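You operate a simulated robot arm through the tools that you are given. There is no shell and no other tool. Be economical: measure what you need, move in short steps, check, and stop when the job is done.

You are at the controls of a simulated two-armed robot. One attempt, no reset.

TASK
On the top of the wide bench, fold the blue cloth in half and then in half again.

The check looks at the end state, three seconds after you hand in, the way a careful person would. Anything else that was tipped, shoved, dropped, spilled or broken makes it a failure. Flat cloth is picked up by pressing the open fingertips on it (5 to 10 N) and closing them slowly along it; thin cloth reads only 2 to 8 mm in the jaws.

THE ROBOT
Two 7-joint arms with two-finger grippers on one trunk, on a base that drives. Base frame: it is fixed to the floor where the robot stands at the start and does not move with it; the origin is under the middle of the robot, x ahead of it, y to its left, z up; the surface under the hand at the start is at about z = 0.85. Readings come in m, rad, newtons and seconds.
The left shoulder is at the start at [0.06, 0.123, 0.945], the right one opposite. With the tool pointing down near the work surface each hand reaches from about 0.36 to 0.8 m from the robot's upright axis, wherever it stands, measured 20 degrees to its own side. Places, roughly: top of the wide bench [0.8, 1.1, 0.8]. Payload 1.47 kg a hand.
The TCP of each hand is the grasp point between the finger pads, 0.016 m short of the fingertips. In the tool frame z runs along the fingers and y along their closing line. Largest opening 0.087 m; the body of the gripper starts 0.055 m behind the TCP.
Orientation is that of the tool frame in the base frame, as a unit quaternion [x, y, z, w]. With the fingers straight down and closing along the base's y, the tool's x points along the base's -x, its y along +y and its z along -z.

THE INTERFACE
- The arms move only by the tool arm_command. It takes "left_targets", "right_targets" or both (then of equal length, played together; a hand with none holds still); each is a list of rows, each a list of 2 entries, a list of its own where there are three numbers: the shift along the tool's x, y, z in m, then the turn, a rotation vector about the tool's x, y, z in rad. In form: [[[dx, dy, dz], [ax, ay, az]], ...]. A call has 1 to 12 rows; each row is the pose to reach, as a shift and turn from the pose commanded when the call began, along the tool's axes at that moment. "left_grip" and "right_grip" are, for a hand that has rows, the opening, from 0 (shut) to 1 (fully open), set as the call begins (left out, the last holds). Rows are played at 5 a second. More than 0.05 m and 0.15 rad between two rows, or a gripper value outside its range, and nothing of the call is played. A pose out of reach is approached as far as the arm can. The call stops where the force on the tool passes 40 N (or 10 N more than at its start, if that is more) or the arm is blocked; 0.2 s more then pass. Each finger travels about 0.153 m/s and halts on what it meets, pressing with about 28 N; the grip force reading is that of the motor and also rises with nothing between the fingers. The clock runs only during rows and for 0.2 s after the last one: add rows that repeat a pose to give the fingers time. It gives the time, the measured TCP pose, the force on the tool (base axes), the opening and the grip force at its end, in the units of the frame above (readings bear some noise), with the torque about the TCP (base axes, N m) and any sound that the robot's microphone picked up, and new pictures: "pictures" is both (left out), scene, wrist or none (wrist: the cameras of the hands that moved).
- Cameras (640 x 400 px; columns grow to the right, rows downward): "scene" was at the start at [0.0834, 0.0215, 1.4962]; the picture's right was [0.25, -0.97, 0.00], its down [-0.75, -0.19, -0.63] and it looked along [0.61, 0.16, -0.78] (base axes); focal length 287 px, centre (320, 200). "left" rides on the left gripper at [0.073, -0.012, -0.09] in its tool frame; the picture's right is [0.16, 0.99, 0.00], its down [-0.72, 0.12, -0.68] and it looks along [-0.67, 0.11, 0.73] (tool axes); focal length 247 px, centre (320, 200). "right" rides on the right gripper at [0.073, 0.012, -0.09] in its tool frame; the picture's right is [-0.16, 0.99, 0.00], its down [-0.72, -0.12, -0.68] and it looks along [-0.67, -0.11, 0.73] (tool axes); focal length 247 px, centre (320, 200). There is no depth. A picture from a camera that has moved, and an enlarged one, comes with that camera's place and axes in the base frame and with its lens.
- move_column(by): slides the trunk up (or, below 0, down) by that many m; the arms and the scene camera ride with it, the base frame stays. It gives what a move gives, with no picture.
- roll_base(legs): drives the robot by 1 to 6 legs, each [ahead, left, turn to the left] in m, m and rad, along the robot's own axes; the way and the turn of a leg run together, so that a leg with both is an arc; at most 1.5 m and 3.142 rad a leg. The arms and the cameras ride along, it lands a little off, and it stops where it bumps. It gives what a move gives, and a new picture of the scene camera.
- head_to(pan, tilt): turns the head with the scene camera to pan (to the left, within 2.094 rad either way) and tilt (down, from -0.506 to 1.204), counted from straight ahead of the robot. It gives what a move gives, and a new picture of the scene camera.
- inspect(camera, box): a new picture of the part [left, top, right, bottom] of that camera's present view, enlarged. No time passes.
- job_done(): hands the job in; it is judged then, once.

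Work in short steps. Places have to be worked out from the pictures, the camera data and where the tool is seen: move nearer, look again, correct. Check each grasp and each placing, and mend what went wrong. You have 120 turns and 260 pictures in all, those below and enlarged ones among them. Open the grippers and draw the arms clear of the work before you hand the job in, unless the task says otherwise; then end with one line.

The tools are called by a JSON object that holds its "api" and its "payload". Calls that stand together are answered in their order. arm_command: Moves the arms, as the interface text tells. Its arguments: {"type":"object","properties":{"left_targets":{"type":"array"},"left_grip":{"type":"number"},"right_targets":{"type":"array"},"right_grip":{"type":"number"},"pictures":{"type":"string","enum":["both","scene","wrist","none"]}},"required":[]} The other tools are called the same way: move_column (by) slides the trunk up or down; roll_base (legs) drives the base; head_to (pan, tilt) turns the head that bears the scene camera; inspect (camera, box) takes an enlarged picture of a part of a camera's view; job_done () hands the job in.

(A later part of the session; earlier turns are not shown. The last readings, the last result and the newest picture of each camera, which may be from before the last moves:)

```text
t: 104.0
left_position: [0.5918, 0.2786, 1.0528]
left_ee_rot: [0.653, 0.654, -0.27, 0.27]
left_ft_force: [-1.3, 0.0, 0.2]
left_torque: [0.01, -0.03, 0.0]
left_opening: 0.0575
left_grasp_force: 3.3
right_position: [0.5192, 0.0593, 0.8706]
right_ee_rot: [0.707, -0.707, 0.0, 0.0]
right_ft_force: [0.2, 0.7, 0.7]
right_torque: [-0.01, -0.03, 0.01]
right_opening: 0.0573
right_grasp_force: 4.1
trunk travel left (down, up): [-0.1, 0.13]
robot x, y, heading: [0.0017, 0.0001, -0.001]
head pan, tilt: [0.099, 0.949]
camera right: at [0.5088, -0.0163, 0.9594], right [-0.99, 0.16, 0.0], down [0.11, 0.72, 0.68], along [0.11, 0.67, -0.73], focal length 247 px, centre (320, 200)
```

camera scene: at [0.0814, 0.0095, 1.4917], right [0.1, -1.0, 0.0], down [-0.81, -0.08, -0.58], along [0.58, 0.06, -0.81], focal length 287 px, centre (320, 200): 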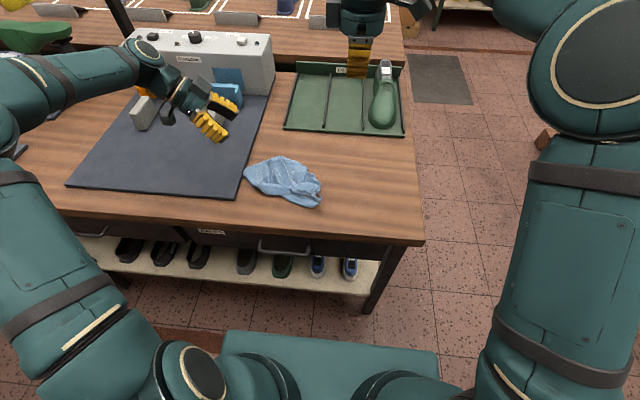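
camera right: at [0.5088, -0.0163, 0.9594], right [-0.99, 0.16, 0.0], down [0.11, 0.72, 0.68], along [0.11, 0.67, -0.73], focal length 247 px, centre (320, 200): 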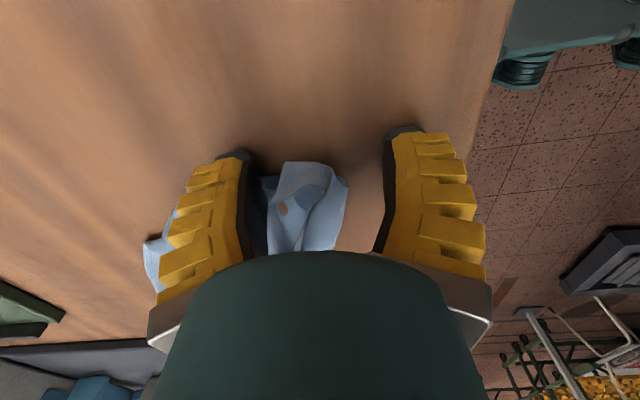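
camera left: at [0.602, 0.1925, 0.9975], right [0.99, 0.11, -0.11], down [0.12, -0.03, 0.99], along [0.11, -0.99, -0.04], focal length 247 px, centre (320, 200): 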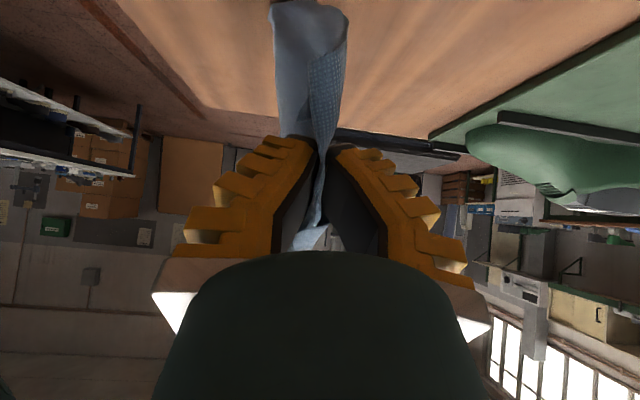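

I shift 13 mm to the right so only the tip enters the jaws, then close.

{"api": "arm_command", "payload": {"right_targets": [[[0.013, -0.004, -0.002], [0, 0, 0]], [[0.013, -0.004, -0.002], [0, 0, 0]]], "right_grip": 0.6, "pictures": "none"}}

{"api": "arm_command", "payload": {"right_targets": [[[0, 0, 0], [0, 0, 0]], [[0, 0, 0], [0, 0, 0]], [[0, 0, 0], [0, 0, 0]], [[0, 0, -0.02], [0, 0, 0]], [[0, 0, -0.04], [0, 0, 0]], [[0, 0, -0.06], [0, 0, 0]]], "right_grip": 0.0, "pictures": "wrist"}}

{"api": "inspect", "payload": {"camera": "scene", "box": [230, 110, 390, 215]}}

```text
t: 104.6
left_position: [0.5933, 0.28, 1.0522]
left_ee_rot: [0.653, 0.653, -0.27, 0.271]
left_ft_force: [0.1, 0.4, 0.5]
left_torque: [0.0, -0.01, 0.01]
left_opening: 0.0575
left_grasp_force: 3.7
right_position: [0.5237, 0.0458, 0.8721]
right_ee_rot: [0.708, -0.707, 0.0, 0.0]
right_ft_force: [0.4, 0.3, -0.6]
right_torque: [-0.03, -0.01, 0.0]
right_opening: 0.0574
right_grasp_force: 4.1
trunk travel left (down, up): [-0.1, 0.13]
robot x, y, heading: [-0.0001, 0.0017, -0.003]
head pan, tilt: [0.099, 0.949]
```

```text
t: 106.0
left_position: [0.5924, 0.2783, 1.053]
left_ee_rot: [0.654, 0.653, -0.271, 0.27]
left_ft_force: [0.0, 0.2, 0.2]
left_torque: [-0.01, 0.03, 0.03]
left_opening: 0.0575
left_grasp_force: 3.8
right_position: [0.5259, 0.0459, 0.933]
right_ee_rot: [-0.707, 0.707, 0.0, -0.001]
right_ft_force: [2.0, -6.7, 0.4]
right_torque: [-0.04, -0.01, 0.0]
right_opening: 0.0
right_grasp_force: 25.5
trunk travel left (down, up): [-0.1, 0.13]
robot x, y, heading: [-0.0028, -0.0006, -0.0]
head pan, tilt: [0.099, 0.949]
camera right: at [0.5141, -0.0289, 1.0224], right [-0.99, 0.16, 0.0], down [0.11, 0.72, 0.68], along [0.11, 0.67, -0.73], focal length 247 px, centre (320, 200)
```

right: 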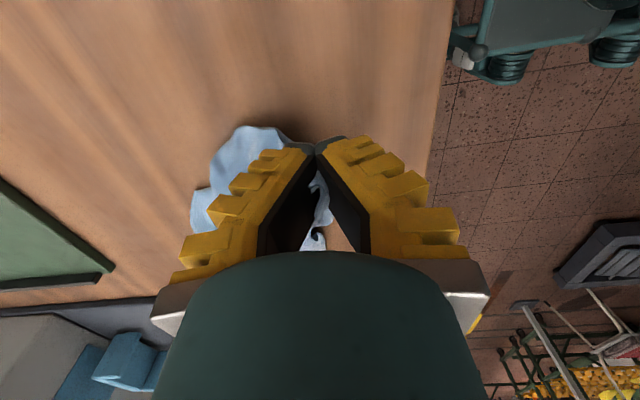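

```text
3.81 times, centred on (310, 162) of scene
camera zoom: at [0.0816, 0.0097, 1.4917], right [0.1, -1.0, 0.0], down [-0.81, -0.08, -0.58], along [0.58, 0.06, -0.81], focal length 1093 px, centre (358, 343)
```

zoom: 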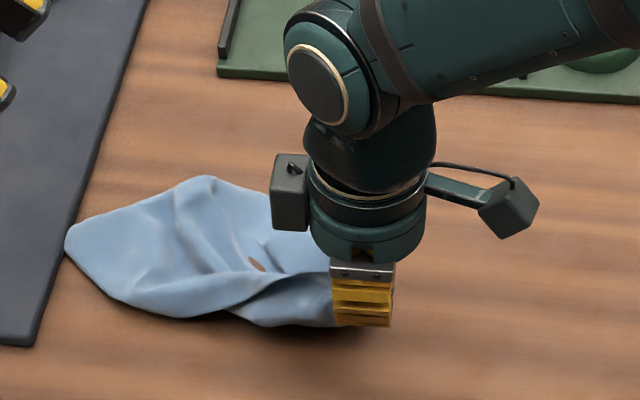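

It holds. I raise it so the cloth hangs free.

{"api": "arm_command", "payload": {"right_targets": [[[0, -0.01, -0.03], [0, 0, 0]], [[0, -0.02, -0.07], [0, 0, 0]], [[0, -0.03, -0.11], [0, 0, 0]], [[0, -0.04, -0.15], [0, 0, 0]], [[0, -0.05, -0.19], [0, 0, 0]], [[0, -0.06, -0.23], [0, 0, 0]], [[0, -0.06, -0.27], [0, 0, 0]], [[0, -0.06, -0.3], [0, 0, 0]], [[0, -0.06, -0.3], [0, 0, 0]], [[0, -0.06, -0.3], [0, 0, 0]], [[0, -0.06, -0.3], [0, 0, 0]]], "pictures": "none"}}

{"api": "inspect", "payload": {"camera": "scene", "box": [250, 40, 410, 200]}}

{"api": "inspect", "payload": {"camera": "left", "box": [200, 80, 440, 260]}}

```text
t: 108.4
left_position: [0.593, 0.2796, 1.0542]
left_ee_rot: [0.654, 0.653, -0.271, 0.27]
left_ft_force: [0.7, 0.5, 0.2]
left_torque: [-0.01, 0.01, 0.01]
left_opening: 0.0574
left_grasp_force: 3.8
right_position: [0.5839, 0.0435, 1.2324]
right_ee_rot: [0.708, -0.706, 0.0, 0.0]
right_ft_force: [-1.7, 0.0, -0.2]
right_torque: [0.02, 0.02, 0.01]
right_opening: 0.0001
right_grasp_force: 27.9
trunk travel left (down, up): [-0.1, 0.13]
robot x, y, heading: [0.0007, 0.0001, -0.002]
head pan, tilt: [0.099, 0.949]
```

```text
2.50 times, centred on (330, 120) of scene
camera zoom: at [0.082, 0.0098, 1.4916], right [0.1, -1.0, 0.0], down [-0.81, -0.08, -0.58], along [0.58, 0.06, -0.81], focal length 717 px, centre (295, 400)
```

zoom: 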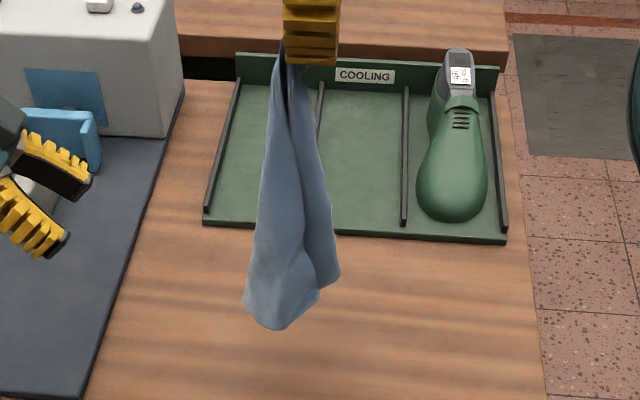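

```text
2.22 times, centred on (320, 170) of left
camera zoom: at [0.5811, 0.3936, 1.0642], right [0.99, 0.11, -0.11], down [0.12, -0.03, 0.99], along [0.11, -0.99, -0.04], focal length 549 px, centre (320, 267)
```

zoom: 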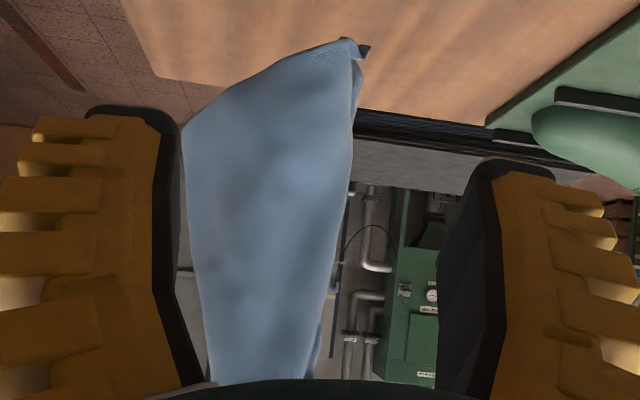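

The cloth hangs cleanly now, and a lower corner points toward me at about (0.535, 0.077, 0.955). That is roughly the long edge away from the pinch. I reorient the left hand to approach it from the robot side, closing along y.

{"api": "arm_command", "payload": {"left_targets": [[[0, 0, 0], [0, 0.131, 0]], [[0, 0, 0], [0, 0.262, 0]], [[0, 0, 0], [0, 0.393, 0]], [[0, 0, 0], [0, 0.524, 0]], [[0, 0, 0], [0, 0.655, 0]], [[0, 0, 0], [0, 0.785, 0]]], "pictures": "none"}}

{"api": "arm_command", "payload": {"left_targets": [[[0, -0.015, 0], [0, 0, -0.143]], [[0, -0.03, 0], [0, 0, -0.286]], [[0, -0.045, 0], [0, 0, -0.428]], [[0, -0.06, 0], [0, 0, -0.571]], [[0, -0.08, 0], [0, 0, -0.714]], [[0, -0.1, 0], [0, 0, -0.857]], [[-0.02, -0.12, 0], [0, 0, -1.0]], [[-0.05, -0.135, 0], [0, 0, -1.142]], [[-0.08, -0.143, 0], [0, 0, -1.285]], [[-0.11, -0.143, 0], [0, 0, -1.428]], [[-0.14, -0.143, 0], [0, 0, -1.5708]], [[-0.17, -0.143, 0], [0, 0, -1.5708]]], "pictures": "none"}}

{"api": "arm_command", "payload": {"left_targets": [[[0, 0, 0], [0, -0.131, 0]], [[0, 0, 0], [0, -0.262, 0]], [[0, 0, 0], [0, -0.393, 0]], [[0, 0, 0], [0, -0.524, 0]], [[0, 0, 0], [0, -0.655, 0]], [[0, 0, 0], [0, -0.785, 0]], [[0, 0, 0], [0, -0.785, 0]]]}}

{"api": "inspect", "payload": {"camera": "scene", "box": [250, 40, 410, 200]}}

```text
t: 109.8
left_position: [0.5934, 0.2767, 1.0508]
left_ee_rot: [0.707, 0.707, 0.001, -0.001]
left_ft_force: [1.1, 0.4, 0.3]
left_torque: [0.01, -0.02, 0.02]
left_opening: 0.0574
left_grasp_force: 3.6
right_position: [0.5844, 0.0431, 1.2332]
right_ee_rot: [-0.707, 0.707, 0.0, 0.0]
right_ft_force: [0.8, -0.2, 0.2]
right_torque: [0.02, 0.01, -0.03]
right_opening: 0.0
right_grasp_force: 27.9
trunk travel left (down, up): [-0.1, 0.13]
robot x, y, heading: [0.0003, 0.0027, 0.002]
head pan, tilt: [0.099, 0.949]
```

```text
t: 112.4
left_position: [0.4507, 0.1065, 1.05]
left_ee_rot: [-0.001, 1.0, 0.0, 0.0]
left_ft_force: [-0.2, 0.0, -0.4]
left_torque: [0.01, -0.03, 0.0]
left_opening: 0.0574
left_grasp_force: 3.5
right_position: [0.5844, 0.0445, 1.233]
right_ee_rot: [-0.707, 0.707, 0.0, 0.0]
right_ft_force: [-0.6, -1.6, -0.2]
right_torque: [-0.02, 0.02, -0.01]
right_opening: 0.0
right_grasp_force: 28.5
trunk travel left (down, up): [-0.1, 0.13]
robot x, y, heading: [-0.0011, 0.0002, 0.003]
head pan, tilt: [0.099, 0.949]
```

```text
t: 114.0
left_position: [0.4494, 0.1081, 1.05]
left_ee_rot: [0.0, 0.924, 0.0, 0.383]
left_ft_force: [0.2, 0.0, -0.2]
left_torque: [0.0, 0.02, -0.02]
left_opening: 0.0572
left_grasp_force: 3.4
right_position: [0.5833, 0.0438, 1.2321]
right_ee_rot: [-0.707, 0.707, 0.001, 0.0]
right_ft_force: [1.2, -0.6, -0.4]
right_torque: [-0.01, 0.0, 0.0]
right_opening: 0.0
right_grasp_force: 28.2
trunk travel left (down, up): [-0.1, 0.13]
robot x, y, heading: [0.0028, 0.0015, 0.001]
head pan, tilt: [0.099, 0.949]
camera scene: at [0.0819, 0.0098, 1.4916], right [0.1, -1.0, 0.0], down [-0.81, -0.08, -0.58], along [0.58, 0.06, -0.81], focal length 287 px, centre (320, 200)
camera left: at [0.3358, 0.0954, 1.0622], right [-0.11, 0.99, -0.11], down [0.03, 0.12, 0.99], along [0.99, 0.11, -0.04], focal length 247 px, centre (320, 200)
```

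scene: 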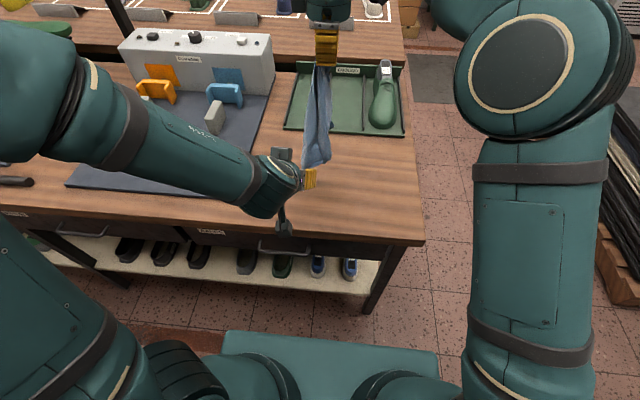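
left: 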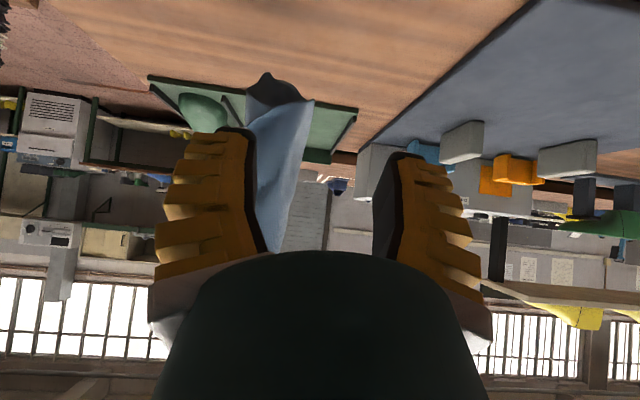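

```text
2.50 times, centred on (330, 120) of scene
camera zoom: at [0.0819, 0.0098, 1.4916], right [0.1, -1.0, 0.0], down [-0.81, -0.08, -0.58], along [0.58, 0.06, -0.81], focal length 717 px, centre (295, 400)
```

zoom: 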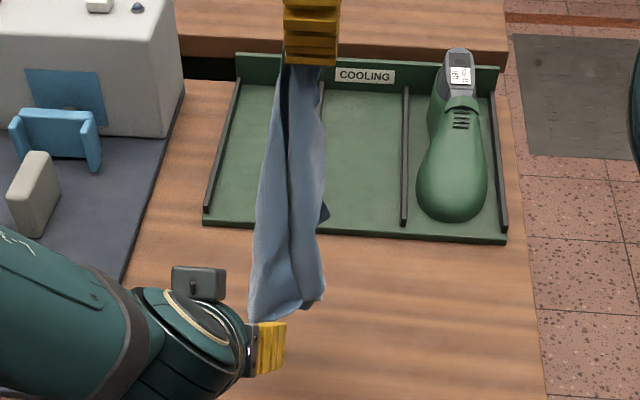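

The corner is at about (0.556, 0.10, 0.958), between the open fingers' line. I advance onto it along the fingers.

{"api": "arm_command", "payload": {"left_targets": [[[-0.003, -0.006, 0.03], [0, 0, 0]], [[-0.007, -0.012, 0.06], [0, 0, 0]], [[-0.011, -0.015, 0.09], [0, 0, 0]], [[-0.0148, -0.015, 0.115], [0, 0, 0]], [[-0.0148, -0.015, 0.131], [0, 0, 0]], [[-0.0148, -0.015, 0.131], [0, 0, 0]]], "left_grip": 0.7, "pictures": "wrist"}}

{"api": "inspect", "payload": {"camera": "scene", "box": [250, 80, 370, 200]}}

```text
t: 115.4
left_position: [0.5525, 0.0925, 0.9669]
left_ee_rot: [0.0, 0.924, 0.0, 0.383]
left_ft_force: [0.4, -0.6, -0.1]
left_torque: [0.0, -0.01, 0.01]
left_opening: 0.0653
left_grasp_force: 3.3
right_position: [0.5845, 0.0442, 1.232]
right_ee_rot: [0.708, -0.706, 0.0, 0.0]
right_ft_force: [0.2, 0.7, 0.0]
right_torque: [0.02, -0.03, -0.04]
right_opening: 0.0002
right_grasp_force: 28.6
trunk travel left (down, up): [-0.1, 0.13]
robot x, y, heading: [-0.0036, 0.0007, 0.001]
head pan, tilt: [0.099, 0.949]
camera left: at [0.439, 0.0813, 0.9794], right [-0.11, 0.99, -0.11], down [0.03, 0.12, 0.99], along [0.99, 0.11, -0.04], focal length 247 px, centre (320, 200)
```

left: 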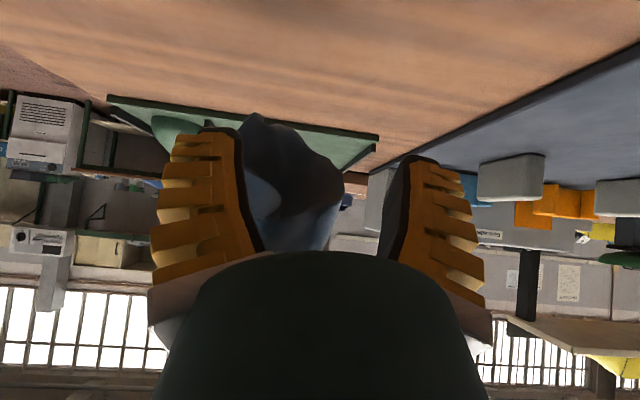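

```text
3.33 times, centred on (310, 140) of scene
camera zoom: at [0.0816, 0.0097, 1.4916], right [0.1, -1.0, 0.0], down [-0.81, -0.08, -0.58], along [0.58, 0.06, -0.81], focal length 957 px, centre (353, 400)
```

zoom: 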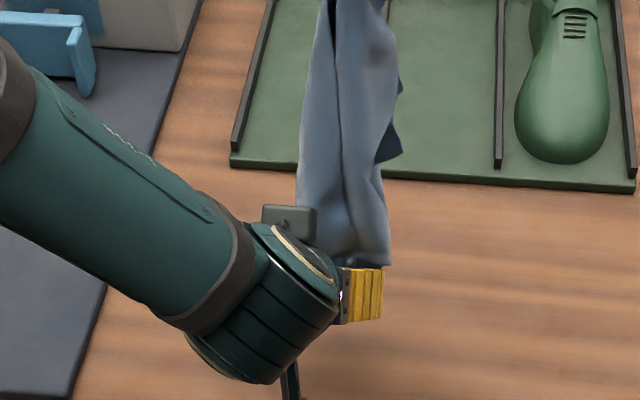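

The corner is between the fingers. I retreat slightly so only the tip is taken, then close.

{"api": "arm_command", "payload": {"left_targets": [[[0, 0.008, -0.006], [0, 0, 0]], [[0, 0.008, -0.006], [0, 0, 0]]], "left_grip": 0.55, "pictures": "none"}}

{"api": "arm_command", "payload": {"left_targets": [[[0, 0, 0], [0, 0, 0]], [[0, 0, 0], [0, 0, 0]], [[0, 0, 0], [0, 0, 0]], [[0, 0, 0], [0, 0, 0]]], "left_grip": 0.0, "pictures": "wrist"}}

{"api": "inspect", "payload": {"camera": "scene", "box": [250, 80, 370, 200]}}

```text
t: 116.0
left_position: [0.5498, 0.0997, 0.9723]
left_ee_rot: [-0.001, 0.924, 0.0, 0.383]
left_ft_force: [-0.4, -0.3, 0.0]
left_torque: [0.0, 0.04, -0.01]
left_opening: 0.0533
left_grasp_force: 4.1
right_position: [0.5848, 0.0441, 1.2321]
right_ee_rot: [-0.707, 0.707, 0.0, 0.0]
right_ft_force: [0.1, 0.1, 0.1]
right_torque: [-0.02, -0.02, -0.03]
right_opening: 0.0001
right_grasp_force: 28.8
trunk travel left (down, up): [-0.1, 0.13]
robot x, y, heading: [0.0018, -0.0012, 0.006]
head pan, tilt: [0.099, 0.949]
```

```text
t: 117.0
left_position: [0.5493, 0.1003, 0.9712]
left_ee_rot: [0.0, 0.924, 0.0, 0.383]
left_ft_force: [-0.2, 0.3, 0.1]
left_torque: [0.01, 0.03, -0.01]
left_opening: 0.0
left_grasp_force: 26.2
right_position: [0.5851, 0.044, 1.2327]
right_ee_rot: [0.708, -0.706, 0.001, 0.0]
right_ft_force: [-1.2, 0.6, 0.3]
right_torque: [-0.03, 0.02, 0.0]
right_opening: 0.0
right_grasp_force: 28.8
trunk travel left (down, up): [-0.1, 0.13]
robot x, y, heading: [0.0002, -0.0003, 0.005]
head pan, tilt: [0.099, 0.949]
camera left: at [0.435, 0.0891, 0.9837], right [-0.11, 0.99, -0.11], down [0.03, 0.12, 0.99], along [0.99, 0.11, -0.04], focal length 247 px, centre (320, 200)
```

left: 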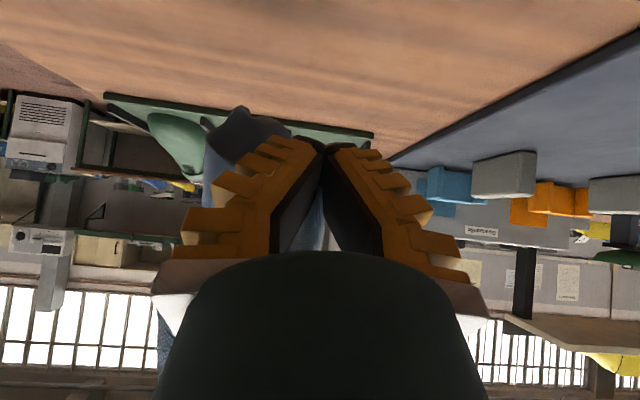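

```text
3.33 times, centred on (310, 140) of scene
camera zoom: at [0.082, 0.0098, 1.4916], right [0.1, -1.0, 0.0], down [-0.81, -0.08, -0.58], along [0.58, 0.06, -0.81], focal length 957 px, centre (353, 400)
```

zoom: 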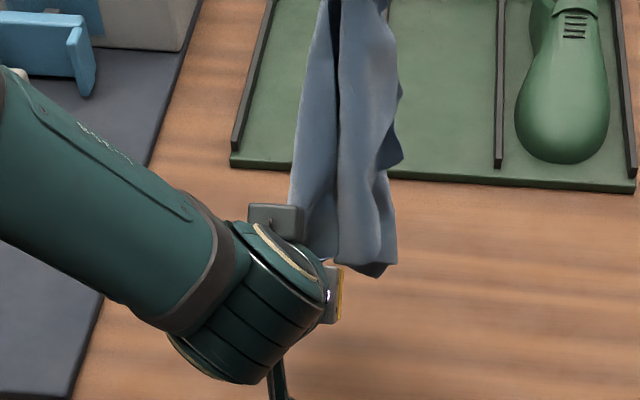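

I test by bringing the left hand up and to the left while keeping the cloth slack.

{"api": "arm_command", "payload": {"left_targets": [[[-0.014, 0.015, -0.014], [0, 0, 0]], [[-0.028, 0.035, -0.028], [0, 0, 0]], [[-0.042, 0.055, -0.042], [0, 0, 0]], [[-0.056, 0.075, -0.056], [0, 0, 0]], [[-0.07, 0.095, -0.07], [0, 0, 0]], [[-0.085, 0.115, -0.085], [0, 0, 0]], [[-0.085, 0.115, -0.085], [0, 0, 0]], [[-0.085, 0.115, -0.085], [0, 0, 0]]], "pictures": "scene"}}

{"api": "inspect", "payload": {"camera": "scene", "box": [220, 40, 400, 190]}}

```text
t: 118.8
left_position: [0.5481, 0.2149, 1.0912]
left_ee_rot: [0.0, 0.924, 0.0, 0.383]
left_ft_force: [0.2, -1.3, -1.1]
left_torque: [-0.01, 0.0, 0.0]
left_opening: 0.0
left_grasp_force: 27.9
right_position: [0.5847, 0.0439, 1.2333]
right_ee_rot: [0.708, -0.707, 0.0, 0.001]
right_ft_force: [-1.4, -0.4, 1.3]
right_torque: [-0.01, -0.01, -0.01]
right_opening: 0.0
right_grasp_force: 28.3
trunk travel left (down, up): [-0.1, 0.13]
robot x, y, heading: [0.0022, 0.0006, 0.002]
head pan, tilt: [0.099, 0.949]
camera scene: at [0.0817, 0.0099, 1.4916], right [0.1, -1.0, 0.0], down [-0.81, -0.08, -0.58], along [0.58, 0.06, -0.81], focal length 287 px, centre (320, 200)
```

scene: 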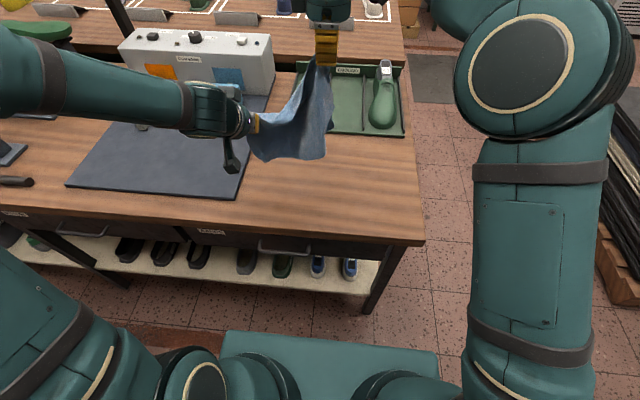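

```text
2.67 times, centred on (310, 115) of scene
camera zoom: at [0.0817, 0.0099, 1.4916], right [0.1, -1.0, 0.0], down [-0.81, -0.08, -0.58], along [0.58, 0.06, -0.81], focal length 765 px, centre (347, 427)
```

zoom: 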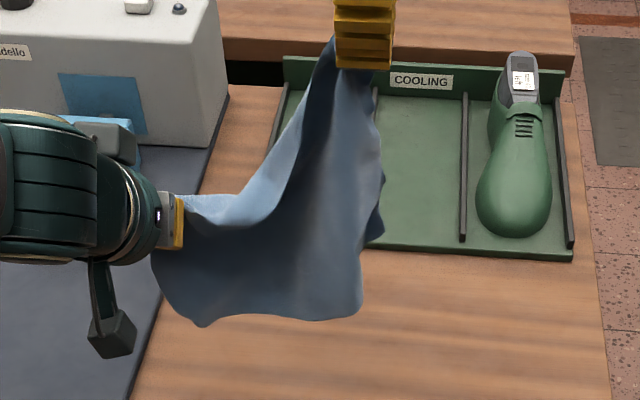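

Excellent: the cloth is opened into a full sheet, with the right hand at one corner and the left at the adjacent one. I raise the left hand to level the top edge.

{"api": "arm_command", "payload": {"left_targets": [[[-0.02, 0.01, -0.012], [0, 0, 0]], [[-0.04, 0.02, -0.024], [0, 0, 0]], [[-0.06, 0.03, -0.036], [0, 0, 0]], [[-0.08, 0.042, -0.048], [0, 0, 0]], [[-0.096, 0.05, -0.058], [0, 0, 0]], [[-0.096, 0.05, -0.058], [0, 0, 0]], [[-0.096, 0.05, -0.058], [0, 0, 0]]], "pictures": "scene"}}

{"api": "inspect", "payload": {"camera": "scene", "box": [220, 20, 400, 170]}}

```text
t: 120.4
left_position: [0.5747, 0.2658, 1.2021]
left_ee_rot: [0.0, 0.924, 0.0, 0.382]
left_ft_force: [-0.3, 0.3, -0.7]
left_torque: [0.0, 0.02, 0.0]
left_opening: 0.0
left_grasp_force: 28.0
right_position: [0.5851, 0.0448, 1.2326]
right_ee_rot: [0.707, -0.707, 0.0, 0.0]
right_ft_force: [0.1, 0.4, 0.4]
right_torque: [0.0, -0.01, 0.02]
right_opening: 0.0
right_grasp_force: 26.3
trunk travel left (down, up): [-0.1, 0.13]
robot x, y, heading: [0.0009, 0.0028, -0.0]
head pan, tilt: [0.099, 0.949]
camera scene: at [0.082, 0.0098, 1.4916], right [0.1, -1.0, 0.0], down [-0.81, -0.08, -0.58], along [0.58, 0.06, -0.81], focal length 287 px, centre (320, 200)
```

scene: 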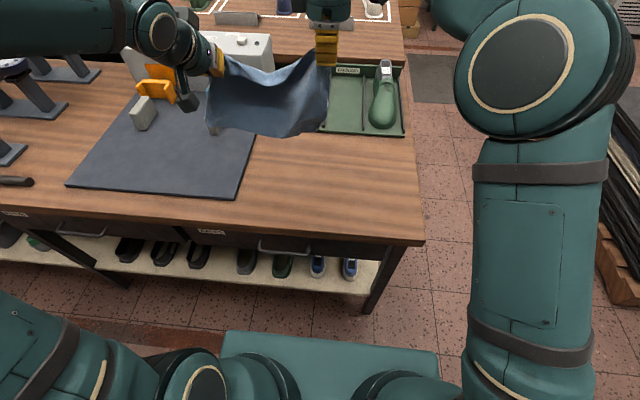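

```text
2.67 times, centred on (310, 95) of scene
camera zoom: at [0.082, 0.0098, 1.4916], right [0.1, -1.0, 0.0], down [-0.81, -0.08, -0.58], along [0.58, 0.06, -0.81], focal length 765 px, centre (347, 480)
```

zoom: 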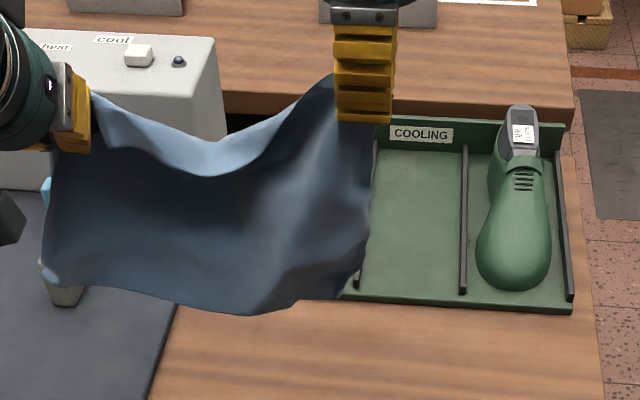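

The full rectangle is now held by the two corners of its long edge, hanging about 0.2 m. I carry it over the bench centre to x≈0.68 with the bottom edge just above the surface, and widen the grip gently to 0.25 m.

{"api": "arm_command", "payload": {"right_targets": [[[0.005, -0.012, 0.01], [0, 0, 0]], [[0.012, -0.024, 0.028], [0, 0, 0]], [[0.02, -0.036, 0.046], [0, 0, 0]], [[0.027, -0.048, 0.064], [0, 0, 0]], [[0.035, -0.06, 0.082], [0, 0, 0]], [[0.042, -0.072, 0.1], [0, 0, 0]], [[0.05, -0.084, 0.12], [0, 0, 0]], [[0.057, -0.095, 0.142], [0, 0, 0]], [[0.057, -0.095, 0.142], [0, 0, 0]], [[0.057, -0.095, 0.142], [0, 0, 0]], [[0.057, -0.095, 0.142], [0, 0, 0]]], "left_targets": [[[0.001, -0.004, 0.015], [0, 0, 0]], [[0.002, -0.008, 0.034], [0, 0, 0]], [[0.004, -0.012, 0.053], [0, 0, 0]], [[0.006, -0.016, 0.072], [0, 0, 0]], [[0.008, -0.02, 0.091], [0, 0, 0]], [[0.011, -0.023, 0.11], [0, 0, 0]], [[0.014, -0.026, 0.13], [0, 0, 0]], [[0.0163, -0.026, 0.149], [0, 0, 0]], [[0.0163, -0.026, 0.149], [0, 0, 0]], [[0.0163, -0.026, 0.149], [0, 0, 0]], [[0.0163, -0.026, 0.149], [0, 0, 0]]], "pictures": "scene"}}

{"api": "inspect", "payload": {"camera": "scene", "box": [220, 50, 420, 200]}}

```text
t: 122.8
left_position: [0.6701, 0.24, 1.0842]
left_ee_rot: [0.0, 0.924, 0.0, 0.383]
left_ft_force: [0.7, 1.0, -0.3]
left_torque: [-0.02, 0.01, -0.01]
left_opening: 0.0
left_grasp_force: 27.5
right_position: [0.6779, -0.0106, 1.0918]
right_ee_rot: [0.708, -0.707, 0.0, 0.0]
right_ft_force: [-0.2, -0.6, 0.3]
right_torque: [-0.01, 0.01, -0.01]
right_opening: 0.0001
right_grasp_force: 28.2
trunk travel left (down, up): [-0.1, 0.13]
robot x, y, heading: [0.0014, 0.0003, -0.001]
head pan, tilt: [0.099, 0.949]
camera scene: at [0.0817, 0.0098, 1.4916], right [0.1, -1.0, 0.0], down [-0.81, -0.08, -0.58], along [0.58, 0.06, -0.81], focal length 287 px, centre (320, 200)
```

scene: 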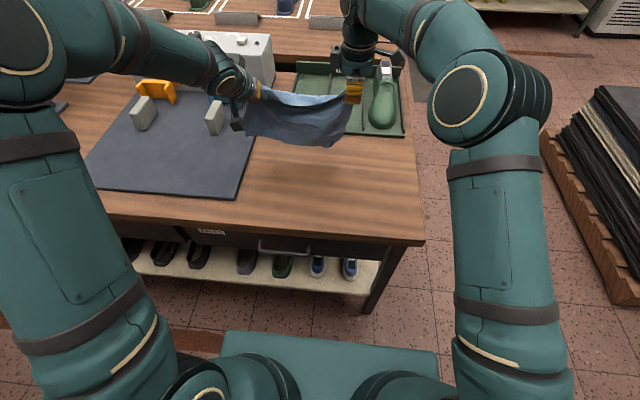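

```text
2.67 times, centred on (320, 125) of scene
camera zoom: at [0.0817, 0.0098, 1.4916], right [0.1, -1.0, 0.0], down [-0.81, -0.08, -0.58], along [0.58, 0.06, -0.81], focal length 765 px, centre (320, 400)
```

zoom: 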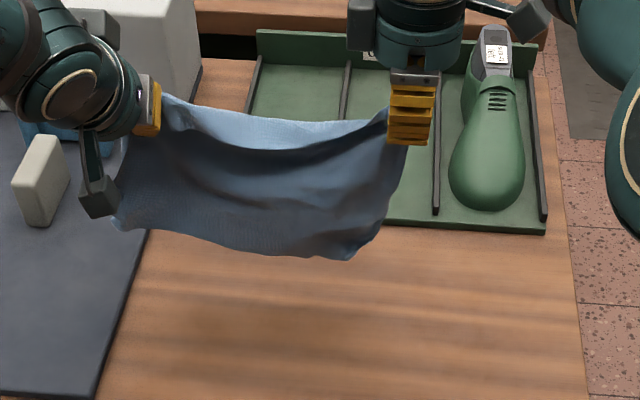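

The sheet hangs straight. I lower until the bottom edge lands at x≈0.69, then draw the hands toward me to lay the lower half flat.

{"api": "arm_command", "payload": {"right_targets": [[[0, 0, 0.02], [0, 0, 0]], [[0, 0, 0.04], [0, 0, 0]], [[0, 0, 0.055], [0, 0, 0]], [[0, 0.02, 0.068], [0, 0, 0]], [[0, 0.04, 0.08], [0, 0, 0]], [[0, 0.06, 0.093], [0, 0, 0]], [[0, 0.08, 0.106], [0, 0, 0]], [[0, 0.1, 0.12], [0, 0, 0]], [[0, 0.105, 0.125], [0, 0, 0]], [[0, 0.105, 0.125], [0, 0, 0]]], "left_targets": [[[0.0141, 0, 0.0141], [0, 0, 0]], [[0.0283, 0, 0.0283], [0, 0, 0]], [[0.0389, 0, 0.0389], [0, 0, 0]], [[0.0622, 0, 0.0339], [0, 0, 0]], [[0.0848, 0, 0.0283], [0, 0, 0]], [[0.1082, 0, 0.0233], [0, 0, 0]], [[0.1315, 0, 0.0184], [0, 0, 0]], [[0.1555, 0, 0.0141], [0, 0, 0]], [[0.1626, 0, 0.0141], [0, 0, 0]], [[0.1626, 0, 0.0141], [0, 0, 0]]], "pictures": "scene"}}

{"api": "inspect", "payload": {"camera": "scene", "box": [220, 90, 400, 220]}}

```text
t: 125.0
left_position: [0.5663, 0.2397, 0.9607]
left_ee_rot: [0.0, 0.924, 0.0, 0.382]
left_ft_force: [0.1, -0.8, -0.5]
left_torque: [0.0, 0.0, -0.02]
left_opening: 0.0
left_grasp_force: 28.1
right_position: [0.5741, -0.0123, 0.9648]
right_ee_rot: [0.708, -0.707, -0.001, 0.0]
right_ft_force: [-0.3, 0.1, -0.3]
right_torque: [-0.03, -0.02, 0.0]
right_opening: 0.0
right_grasp_force: 27.7
trunk travel left (down, up): [-0.1, 0.13]
robot x, y, heading: [0.0031, -0.0014, 0.001]
head pan, tilt: [0.099, 0.949]
camera scene: at [0.0818, 0.0098, 1.4916], right [0.1, -1.0, 0.0], down [-0.81, -0.08, -0.58], along [0.58, 0.06, -0.81], focal length 287 px, centre (320, 200)
```

scene: 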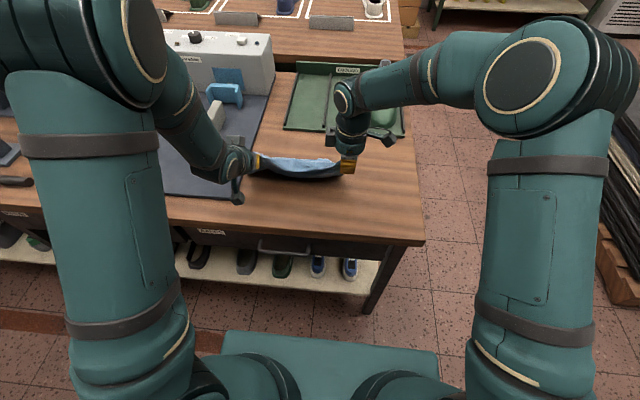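

```text
3.08 times, centred on (310, 155) of scene
camera zoom: at [0.0818, 0.0098, 1.4916], right [0.1, -1.0, 0.0], down [-0.81, -0.08, -0.58], along [0.58, 0.06, -0.81], focal length 883 px, centre (351, 338)
```

zoom: 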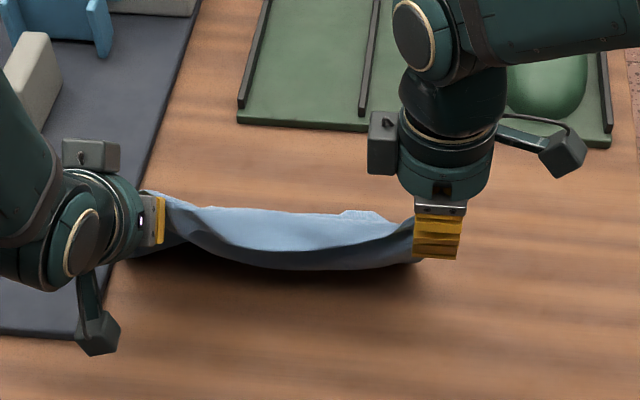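

The lower half lies flat, far edge at x≈0.685. I now swing the held edge over to the far edge to make the first fold.

{"api": "arm_command", "payload": {"right_targets": [[[0, -0.01, 0], [0, 0, 0]], [[0, -0.03, 0.003], [0, 0, 0]], [[0, -0.05, 0.012], [0, 0, 0]], [[0, -0.068, 0.03], [0, 0, 0]], [[0, -0.082, 0.052], [0, 0, 0]], [[0, -0.09, 0.072], [0, 0, 0]], [[0, -0.094, 0.08], [0, 0, 0]], [[0, -0.094, 0.08], [0, 0, 0]]], "left_targets": [[[-0.0071, 0, 0.0071], [0, 0, 0]], [[-0.0191, 0, 0.0233], [0, 0, 0]], [[-0.0269, 0, 0.0438], [0, 0, 0]], [[-0.0269, 0, 0.0693], [0, 0, 0]], [[-0.0212, 0, 0.0947], [0, 0, 0]], [[-0.0127, 0, 0.1145], [0, 0, 0]], [[-0.0099, 0, 0.123], [0, 0, 0]], [[-0.0099, 0, 0.123], [0, 0, 0]]]}}

{"api": "inspect", "payload": {"camera": "scene", "box": [220, 90, 400, 220]}}

```text
t: 126.8
left_position: [0.658, 0.2379, 0.8785]
left_ee_rot: [-0.001, 0.924, 0.001, 0.382]
left_ft_force: [0.1, -0.4, 0.2]
left_torque: [0.0, 0.01, 0.0]
left_opening: 0.0001
left_grasp_force: 28.3
right_position: [0.667, -0.0112, 0.8867]
right_ee_rot: [0.707, -0.707, -0.001, 0.0]
right_ft_force: [-0.9, 0.1, -0.4]
right_torque: [-0.03, 0.01, -0.02]
right_opening: 0.0
right_grasp_force: 27.7
trunk travel left (down, up): [-0.1, 0.13]
robot x, y, heading: [0.0004, -0.0004, 0.004]
head pan, tilt: [0.099, 0.949]
camera scene: at [0.0819, 0.0098, 1.4916], right [0.1, -1.0, 0.0], down [-0.81, -0.08, -0.58], along [0.58, 0.06, -0.81], focal length 287 px, centre (320, 200)
camera right: at [0.6569, -0.0866, 0.9757], right [-0.99, 0.16, 0.0], down [0.12, 0.72, 0.68], along [0.11, 0.67, -0.73], focal length 247 px, centre (320, 200)
camera left: at [0.5441, 0.2265, 0.8907], right [-0.11, 0.99, -0.11], down [0.03, 0.12, 0.99], along [0.99, 0.11, -0.04], focal length 247 px, centre (320, 200)
```

scene: 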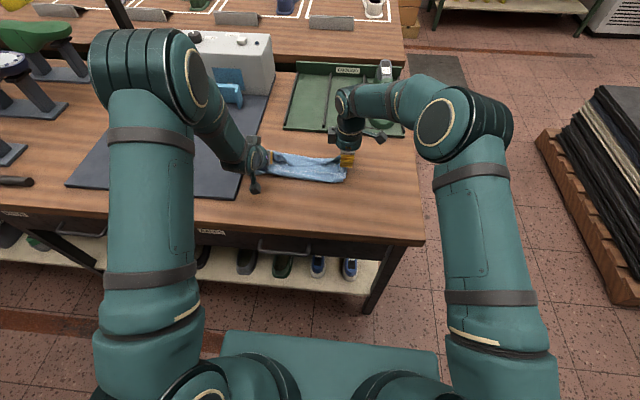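
right: 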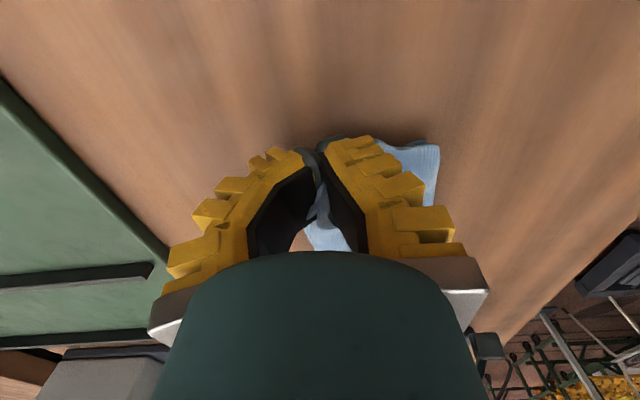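
left: 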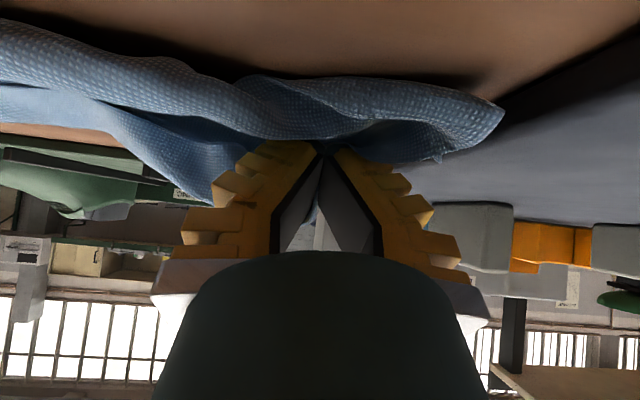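

```text
3.08 times, centred on (310, 155) of scene
camera zoom: at [0.0819, 0.0098, 1.4916], right [0.1, -1.0, 0.0], down [-0.81, -0.08, -0.58], along [0.58, 0.06, -0.81], focal length 883 px, centre (351, 338)
```

zoom: 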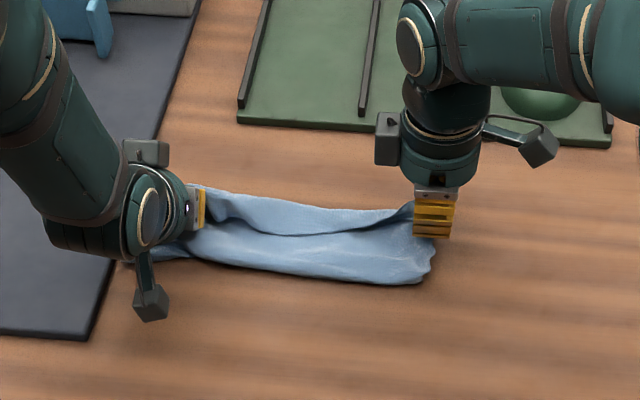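

The fold is made, but the top edge sits about 3 cm short of the far edge. I ease both hands 2.2 cm further and lower to the surface.

{"api": "arm_command", "payload": {"right_targets": [[[0, -0.008, 0.0], [0, 0, 0]], [[0, -0.016, 0.003], [0, 0, 0]], [[0, -0.022, 0.008], [0, 0, 0]], [[0, -0.022, 0.012], [0, 0, 0]], [[0, -0.022, 0.012], [0, 0, 0]]], "left_targets": [[[-0.006, 0, 0.006], [0, 0, 0]], [[-0.013, 0, 0.017], [0, 0, 0]], [[-0.015, 0, 0.027], [0, 0, 0]], [[-0.014, 0, 0.029], [0, 0, 0]], [[-0.014, 0, 0.029], [0, 0, 0]]], "pictures": "none"}}

{"api": "inspect", "payload": {"camera": "scene", "box": [220, 90, 400, 220]}}

```text
t: 128.0
left_position: [0.6885, 0.2385, 0.8703]
left_ee_rot: [0.0, 0.924, 0.0, 0.382]
left_ft_force: [-0.6, 0.3, 2.4]
left_torque: [0.05, 0.0, 0.03]
left_opening: 0.0002
left_grasp_force: 28.0
right_position: [0.6887, -0.0117, 0.874]
right_ee_rot: [-0.707, 0.707, 0.0, 0.0]
right_ft_force: [0.5, 0.8, -0.1]
right_torque: [0.01, 0.0, -0.03]
right_opening: 0.0
right_grasp_force: 27.9
trunk travel left (down, up): [-0.1, 0.13]
robot x, y, heading: [-0.0014, -0.004, -0.004]
head pan, tilt: [0.099, 0.949]
```

```text
3.08 times, centred on (310, 155) of scene
camera zoom: at [0.0816, 0.0098, 1.4917], right [0.1, -1.0, 0.0], down [-0.81, -0.08, -0.58], along [0.58, 0.06, -0.81], focal length 883 px, centre (351, 338)
```

zoom: 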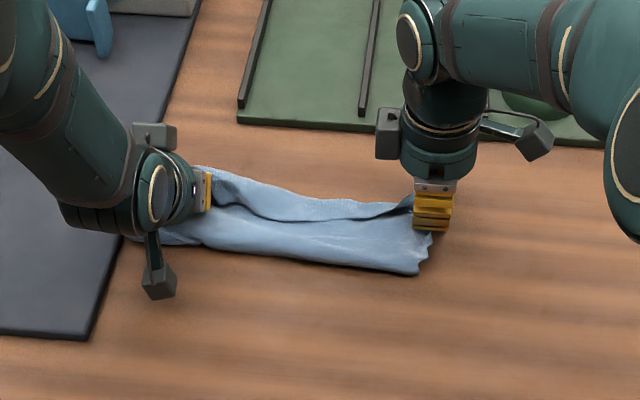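

The edges nearly coincide. I open both hands and withdraw straight along the fingers.

{"api": "arm_command", "payload": {"right_targets": [[[0, 0, 0], [0, 0, 0]], [[0, 0, 0], [0, 0, 0]], [[0, 0, -0.015], [0, 0, 0]], [[0, 0, -0.04], [0, 0, 0]], [[0, 0.02, -0.07], [0, 0, 0]], [[0.03, 0.05, -0.09], [0, 0, 0]], [[0.06, 0.08, -0.1], [0, 0, 0]], [[0.09, 0.11, -0.1], [0, 0, 0]]], "left_targets": [[[0, 0, 0], [0, 0, 0]], [[0, 0, 0], [0, 0, 0]], [[0, 0, -0.015], [0, 0, 0]], [[0, 0, -0.04], [0, 0, 0]], [[0, 0, -0.08], [0, 0, 0]], [[-0.02, 0.02, -0.11], [0, 0, 0]], [[-0.03, 0.05, -0.14], [0, 0, 0]], [[-0.03, 0.08, -0.16], [0, 0, 0]]], "left_grip": 0.25, "right_grip": 0.25, "pictures": "scene"}}

{"api": "inspect", "payload": {"camera": "scene", "box": [230, 110, 390, 215]}}

```text
t: 129.8
left_position: [0.5961, 0.3182, 1.0041]
left_ee_rot: [0.001, 0.923, 0.0, 0.384]
left_ft_force: [0.0, -0.7, 0.4]
left_torque: [0.02, 0.01, 0.02]
left_opening: 0.0282
left_grasp_force: 4.1
right_position: [0.577, -0.1033, 0.9719]
right_ee_rot: [0.708, -0.706, 0.001, 0.0]
right_ft_force: [-0.2, 0.7, 0.7]
right_torque: [0.01, 0.0, 0.01]
right_opening: 0.028
right_grasp_force: 5.1
trunk travel left (down, up): [-0.1, 0.13]
robot x, y, heading: [0.0016, 0.0022, 0.003]
head pan, tilt: [0.099, 0.949]
camera scene: at [0.0807, 0.0098, 1.4917], right [0.1, -1.0, 0.0], down [-0.81, -0.08, -0.58], along [0.58, 0.06, -0.81], focal length 287 px, centre (320, 200)
```

scene: 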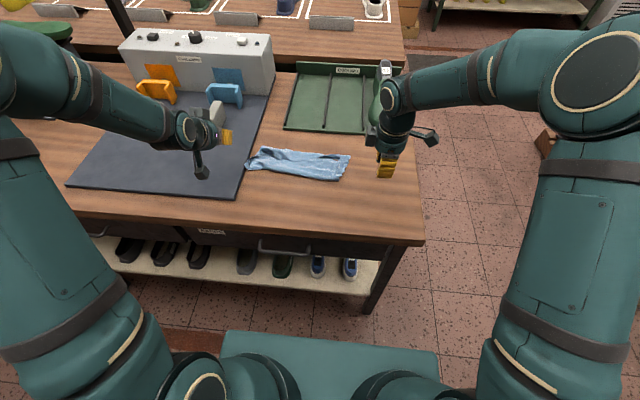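

```text
3.81 times, centred on (310, 162) of scene
camera zoom: at [0.0807, 0.0098, 1.4917], right [0.1, -1.0, 0.0], down [-0.81, -0.08, -0.58], along [0.58, 0.06, -0.81], focal length 1093 px, centre (358, 343)
```

zoom: 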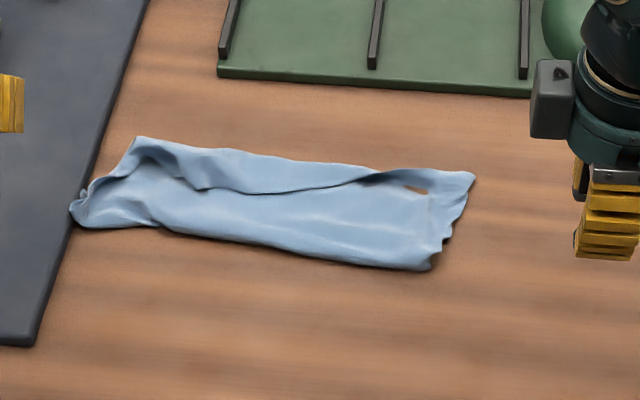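

The first fold is done: a strip about 0.30 × 0.095 m with some wrinkles. I set the left hand upright above the strip's left end to inspect it before the second fold.

{"api": "arm_command", "payload": {"left_targets": [[[0, -0.01, 0.0], [0, 0.131, 0]], [[-0.002, -0.02, 0.01], [0, 0.262, 0]], [[-0.004, -0.03, 0.02], [0, 0.393, 0]], [[-0.006, -0.04, 0.03], [0, 0.524, 0]], [[-0.008, -0.05, 0.04], [0, 0.655, 0]], [[-0.01, -0.06, 0.05], [0, 0.785, 0]], [[-0.01, -0.06, 0.05], [0, 0.785, 0]]], "left_grip": 0.4, "pictures": "none"}}

{"api": "inspect", "payload": {"camera": "left", "box": [100, 0, 500, 250]}}

{"api": "inspect", "payload": {"camera": "right", "box": [0, 0, 640, 400]}}

```text
t: 131.4
left_position: [0.6396, 0.257, 0.9765]
left_ee_rot: [0.0, 1.0, -0.001, 0.0]
left_ft_force: [-0.2, -0.5, -0.4]
left_torque: [-0.03, 0.05, -0.01]
left_opening: 0.0407
left_grasp_force: 4.3
right_position: [0.5782, -0.1014, 0.9724]
right_ee_rot: [0.708, -0.706, 0.0, -0.001]
right_ft_force: [0.1, -0.8, 0.4]
right_torque: [-0.02, 0.01, -0.01]
right_opening: 0.0281
right_grasp_force: 4.4
trunk travel left (down, up): [-0.1, 0.13]
robot x, y, heading: [0.0019, 0.0, 0.004]
head pan, tilt: [0.099, 0.949]
```

```text
1.60 times, centred on (300, 125) of left
camera zoom: at [0.5671, 0.2468, 1.0664], right [-0.16, 0.99, 0.0], down [0.72, 0.12, 0.68], along [0.67, 0.11, -0.73], focal length 395 px, centre (352, 320)
```

zoom: 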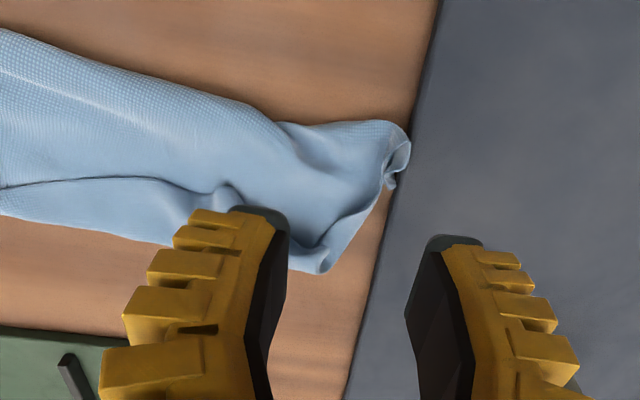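

```text
1.00 times, centred on (320, 200) of right (not enlarged: the box is as wide or as high as the picture)
camera zoom: at [0.5674, -0.1763, 1.0608], right [-0.99, 0.16, 0.0], down [0.11, 0.72, 0.68], along [0.11, 0.67, -0.73], focal length 247 px, centre (320, 200)
```

zoom: 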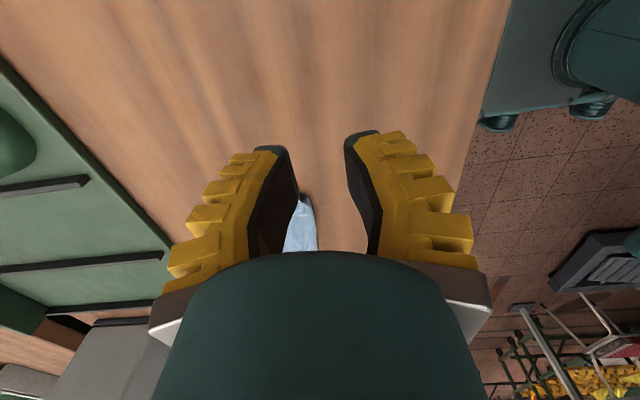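

The left end is tidy enough, its end edge middle near (0.666, 0.272). I go down to pinch both layers there, closing along y.

{"api": "arm_command", "payload": {"left_targets": [[[-0.014, -0.002, 0.03], [0, 0, 0]], [[-0.028, -0.004, 0.06], [0, 0, 0]], [[-0.028, -0.004, 0.085], [0, 0, 0]], [[-0.028, -0.004, 0.104], [0, 0, 0]], [[-0.028, -0.004, 0.109], [0, 0, 0]], [[-0.028, -0.004, 0.109], [0, 0, 0]]], "left_grip": 0.38, "pictures": "wrist"}}

```text
t: 132.6
left_position: [0.6706, 0.2624, 0.8765]
left_ee_rot: [-0.003, 1.0, 0.006, 0.006]
left_ft_force: [-11.1, -0.9, 15.7]
left_torque: [0.45, 0.27, 0.34]
left_opening: 0.0426
left_grasp_force: 3.9
right_position: [0.5772, -0.1012, 0.9723]
right_ee_rot: [0.709, -0.705, 0.001, -0.001]
right_ft_force: [-0.5, -0.3, -0.5]
right_torque: [0.0, 0.03, -0.01]
right_opening: 0.0281
right_grasp_force: 4.3
trunk travel left (down, up): [-0.1, 0.13]
robot x, y, heading: [-0.0013, 0.0022, 0.005]
head pan, tilt: [0.099, 0.949]
stopped in row 5 (left hand): the force on the tool passed its limit at 48 N (the readings are from after the stop); the commanded pose is now the measured one
camera left: at [0.5958, 0.25, 0.9649], right [-0.16, 0.99, 0.01], down [0.71, 0.11, 0.69], along [0.68, 0.12, -0.72], focal length 247 px, centre (320, 200)
```

left: 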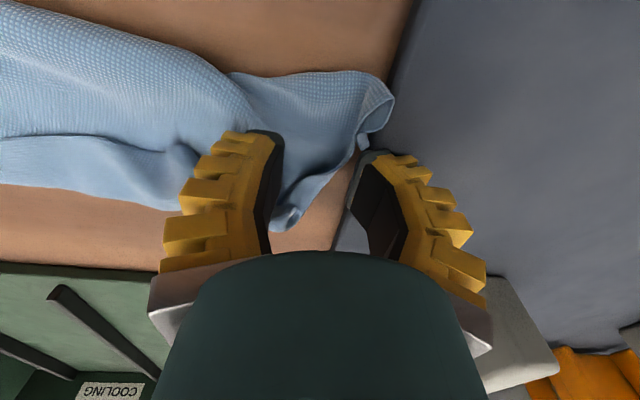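

The outer finger landed on the raised mat. I lift, shift 2.2 cm right off the mat, and come down again.

{"api": "arm_command", "payload": {"left_targets": [[[0, 0, -0.015], [0, 0, 0]], [[0, -0.012, -0.015], [0, 0, 0]], [[0, -0.023, -0.012], [0, 0, 0]], [[0, -0.023, 0], [0, 0, 0]], [[0, -0.023, 0.006], [0, 0, 0]], [[0, -0.023, 0.006], [0, 0, 0]]], "left_grip": 0.38, "pictures": "wrist"}}

```text
t: 134.0
left_position: [0.671, 0.2397, 0.8685]
left_ee_rot: [-0.002, 1.0, 0.006, 0.006]
left_ft_force: [0.4, -0.3, 0.9]
left_torque: [-0.01, 0.01, 0.01]
left_opening: 0.0359
left_grasp_force: 3.8
right_position: [0.5782, -0.1016, 0.9713]
right_ee_rot: [0.707, -0.707, 0.0, 0.0]
right_ft_force: [-0.2, -0.6, 1.3]
right_torque: [0.0, 0.0, -0.02]
right_opening: 0.0282
right_grasp_force: 4.4
trunk travel left (down, up): [-0.1, 0.13]
robot x, y, heading: [-0.0002, -0.0012, 0.001]
head pan, tilt: [0.099, 0.949]
camera left: at [0.5978, 0.2277, 0.9566], right [-0.16, 0.99, 0.01], down [0.71, 0.11, 0.69], along [0.68, 0.12, -0.72], focal length 247 px, centre (320, 200)
```

left: 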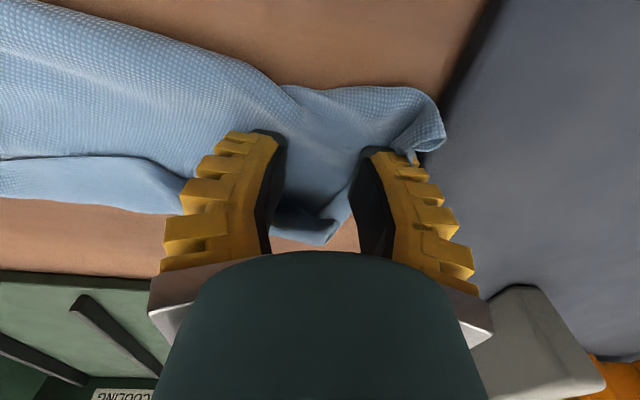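

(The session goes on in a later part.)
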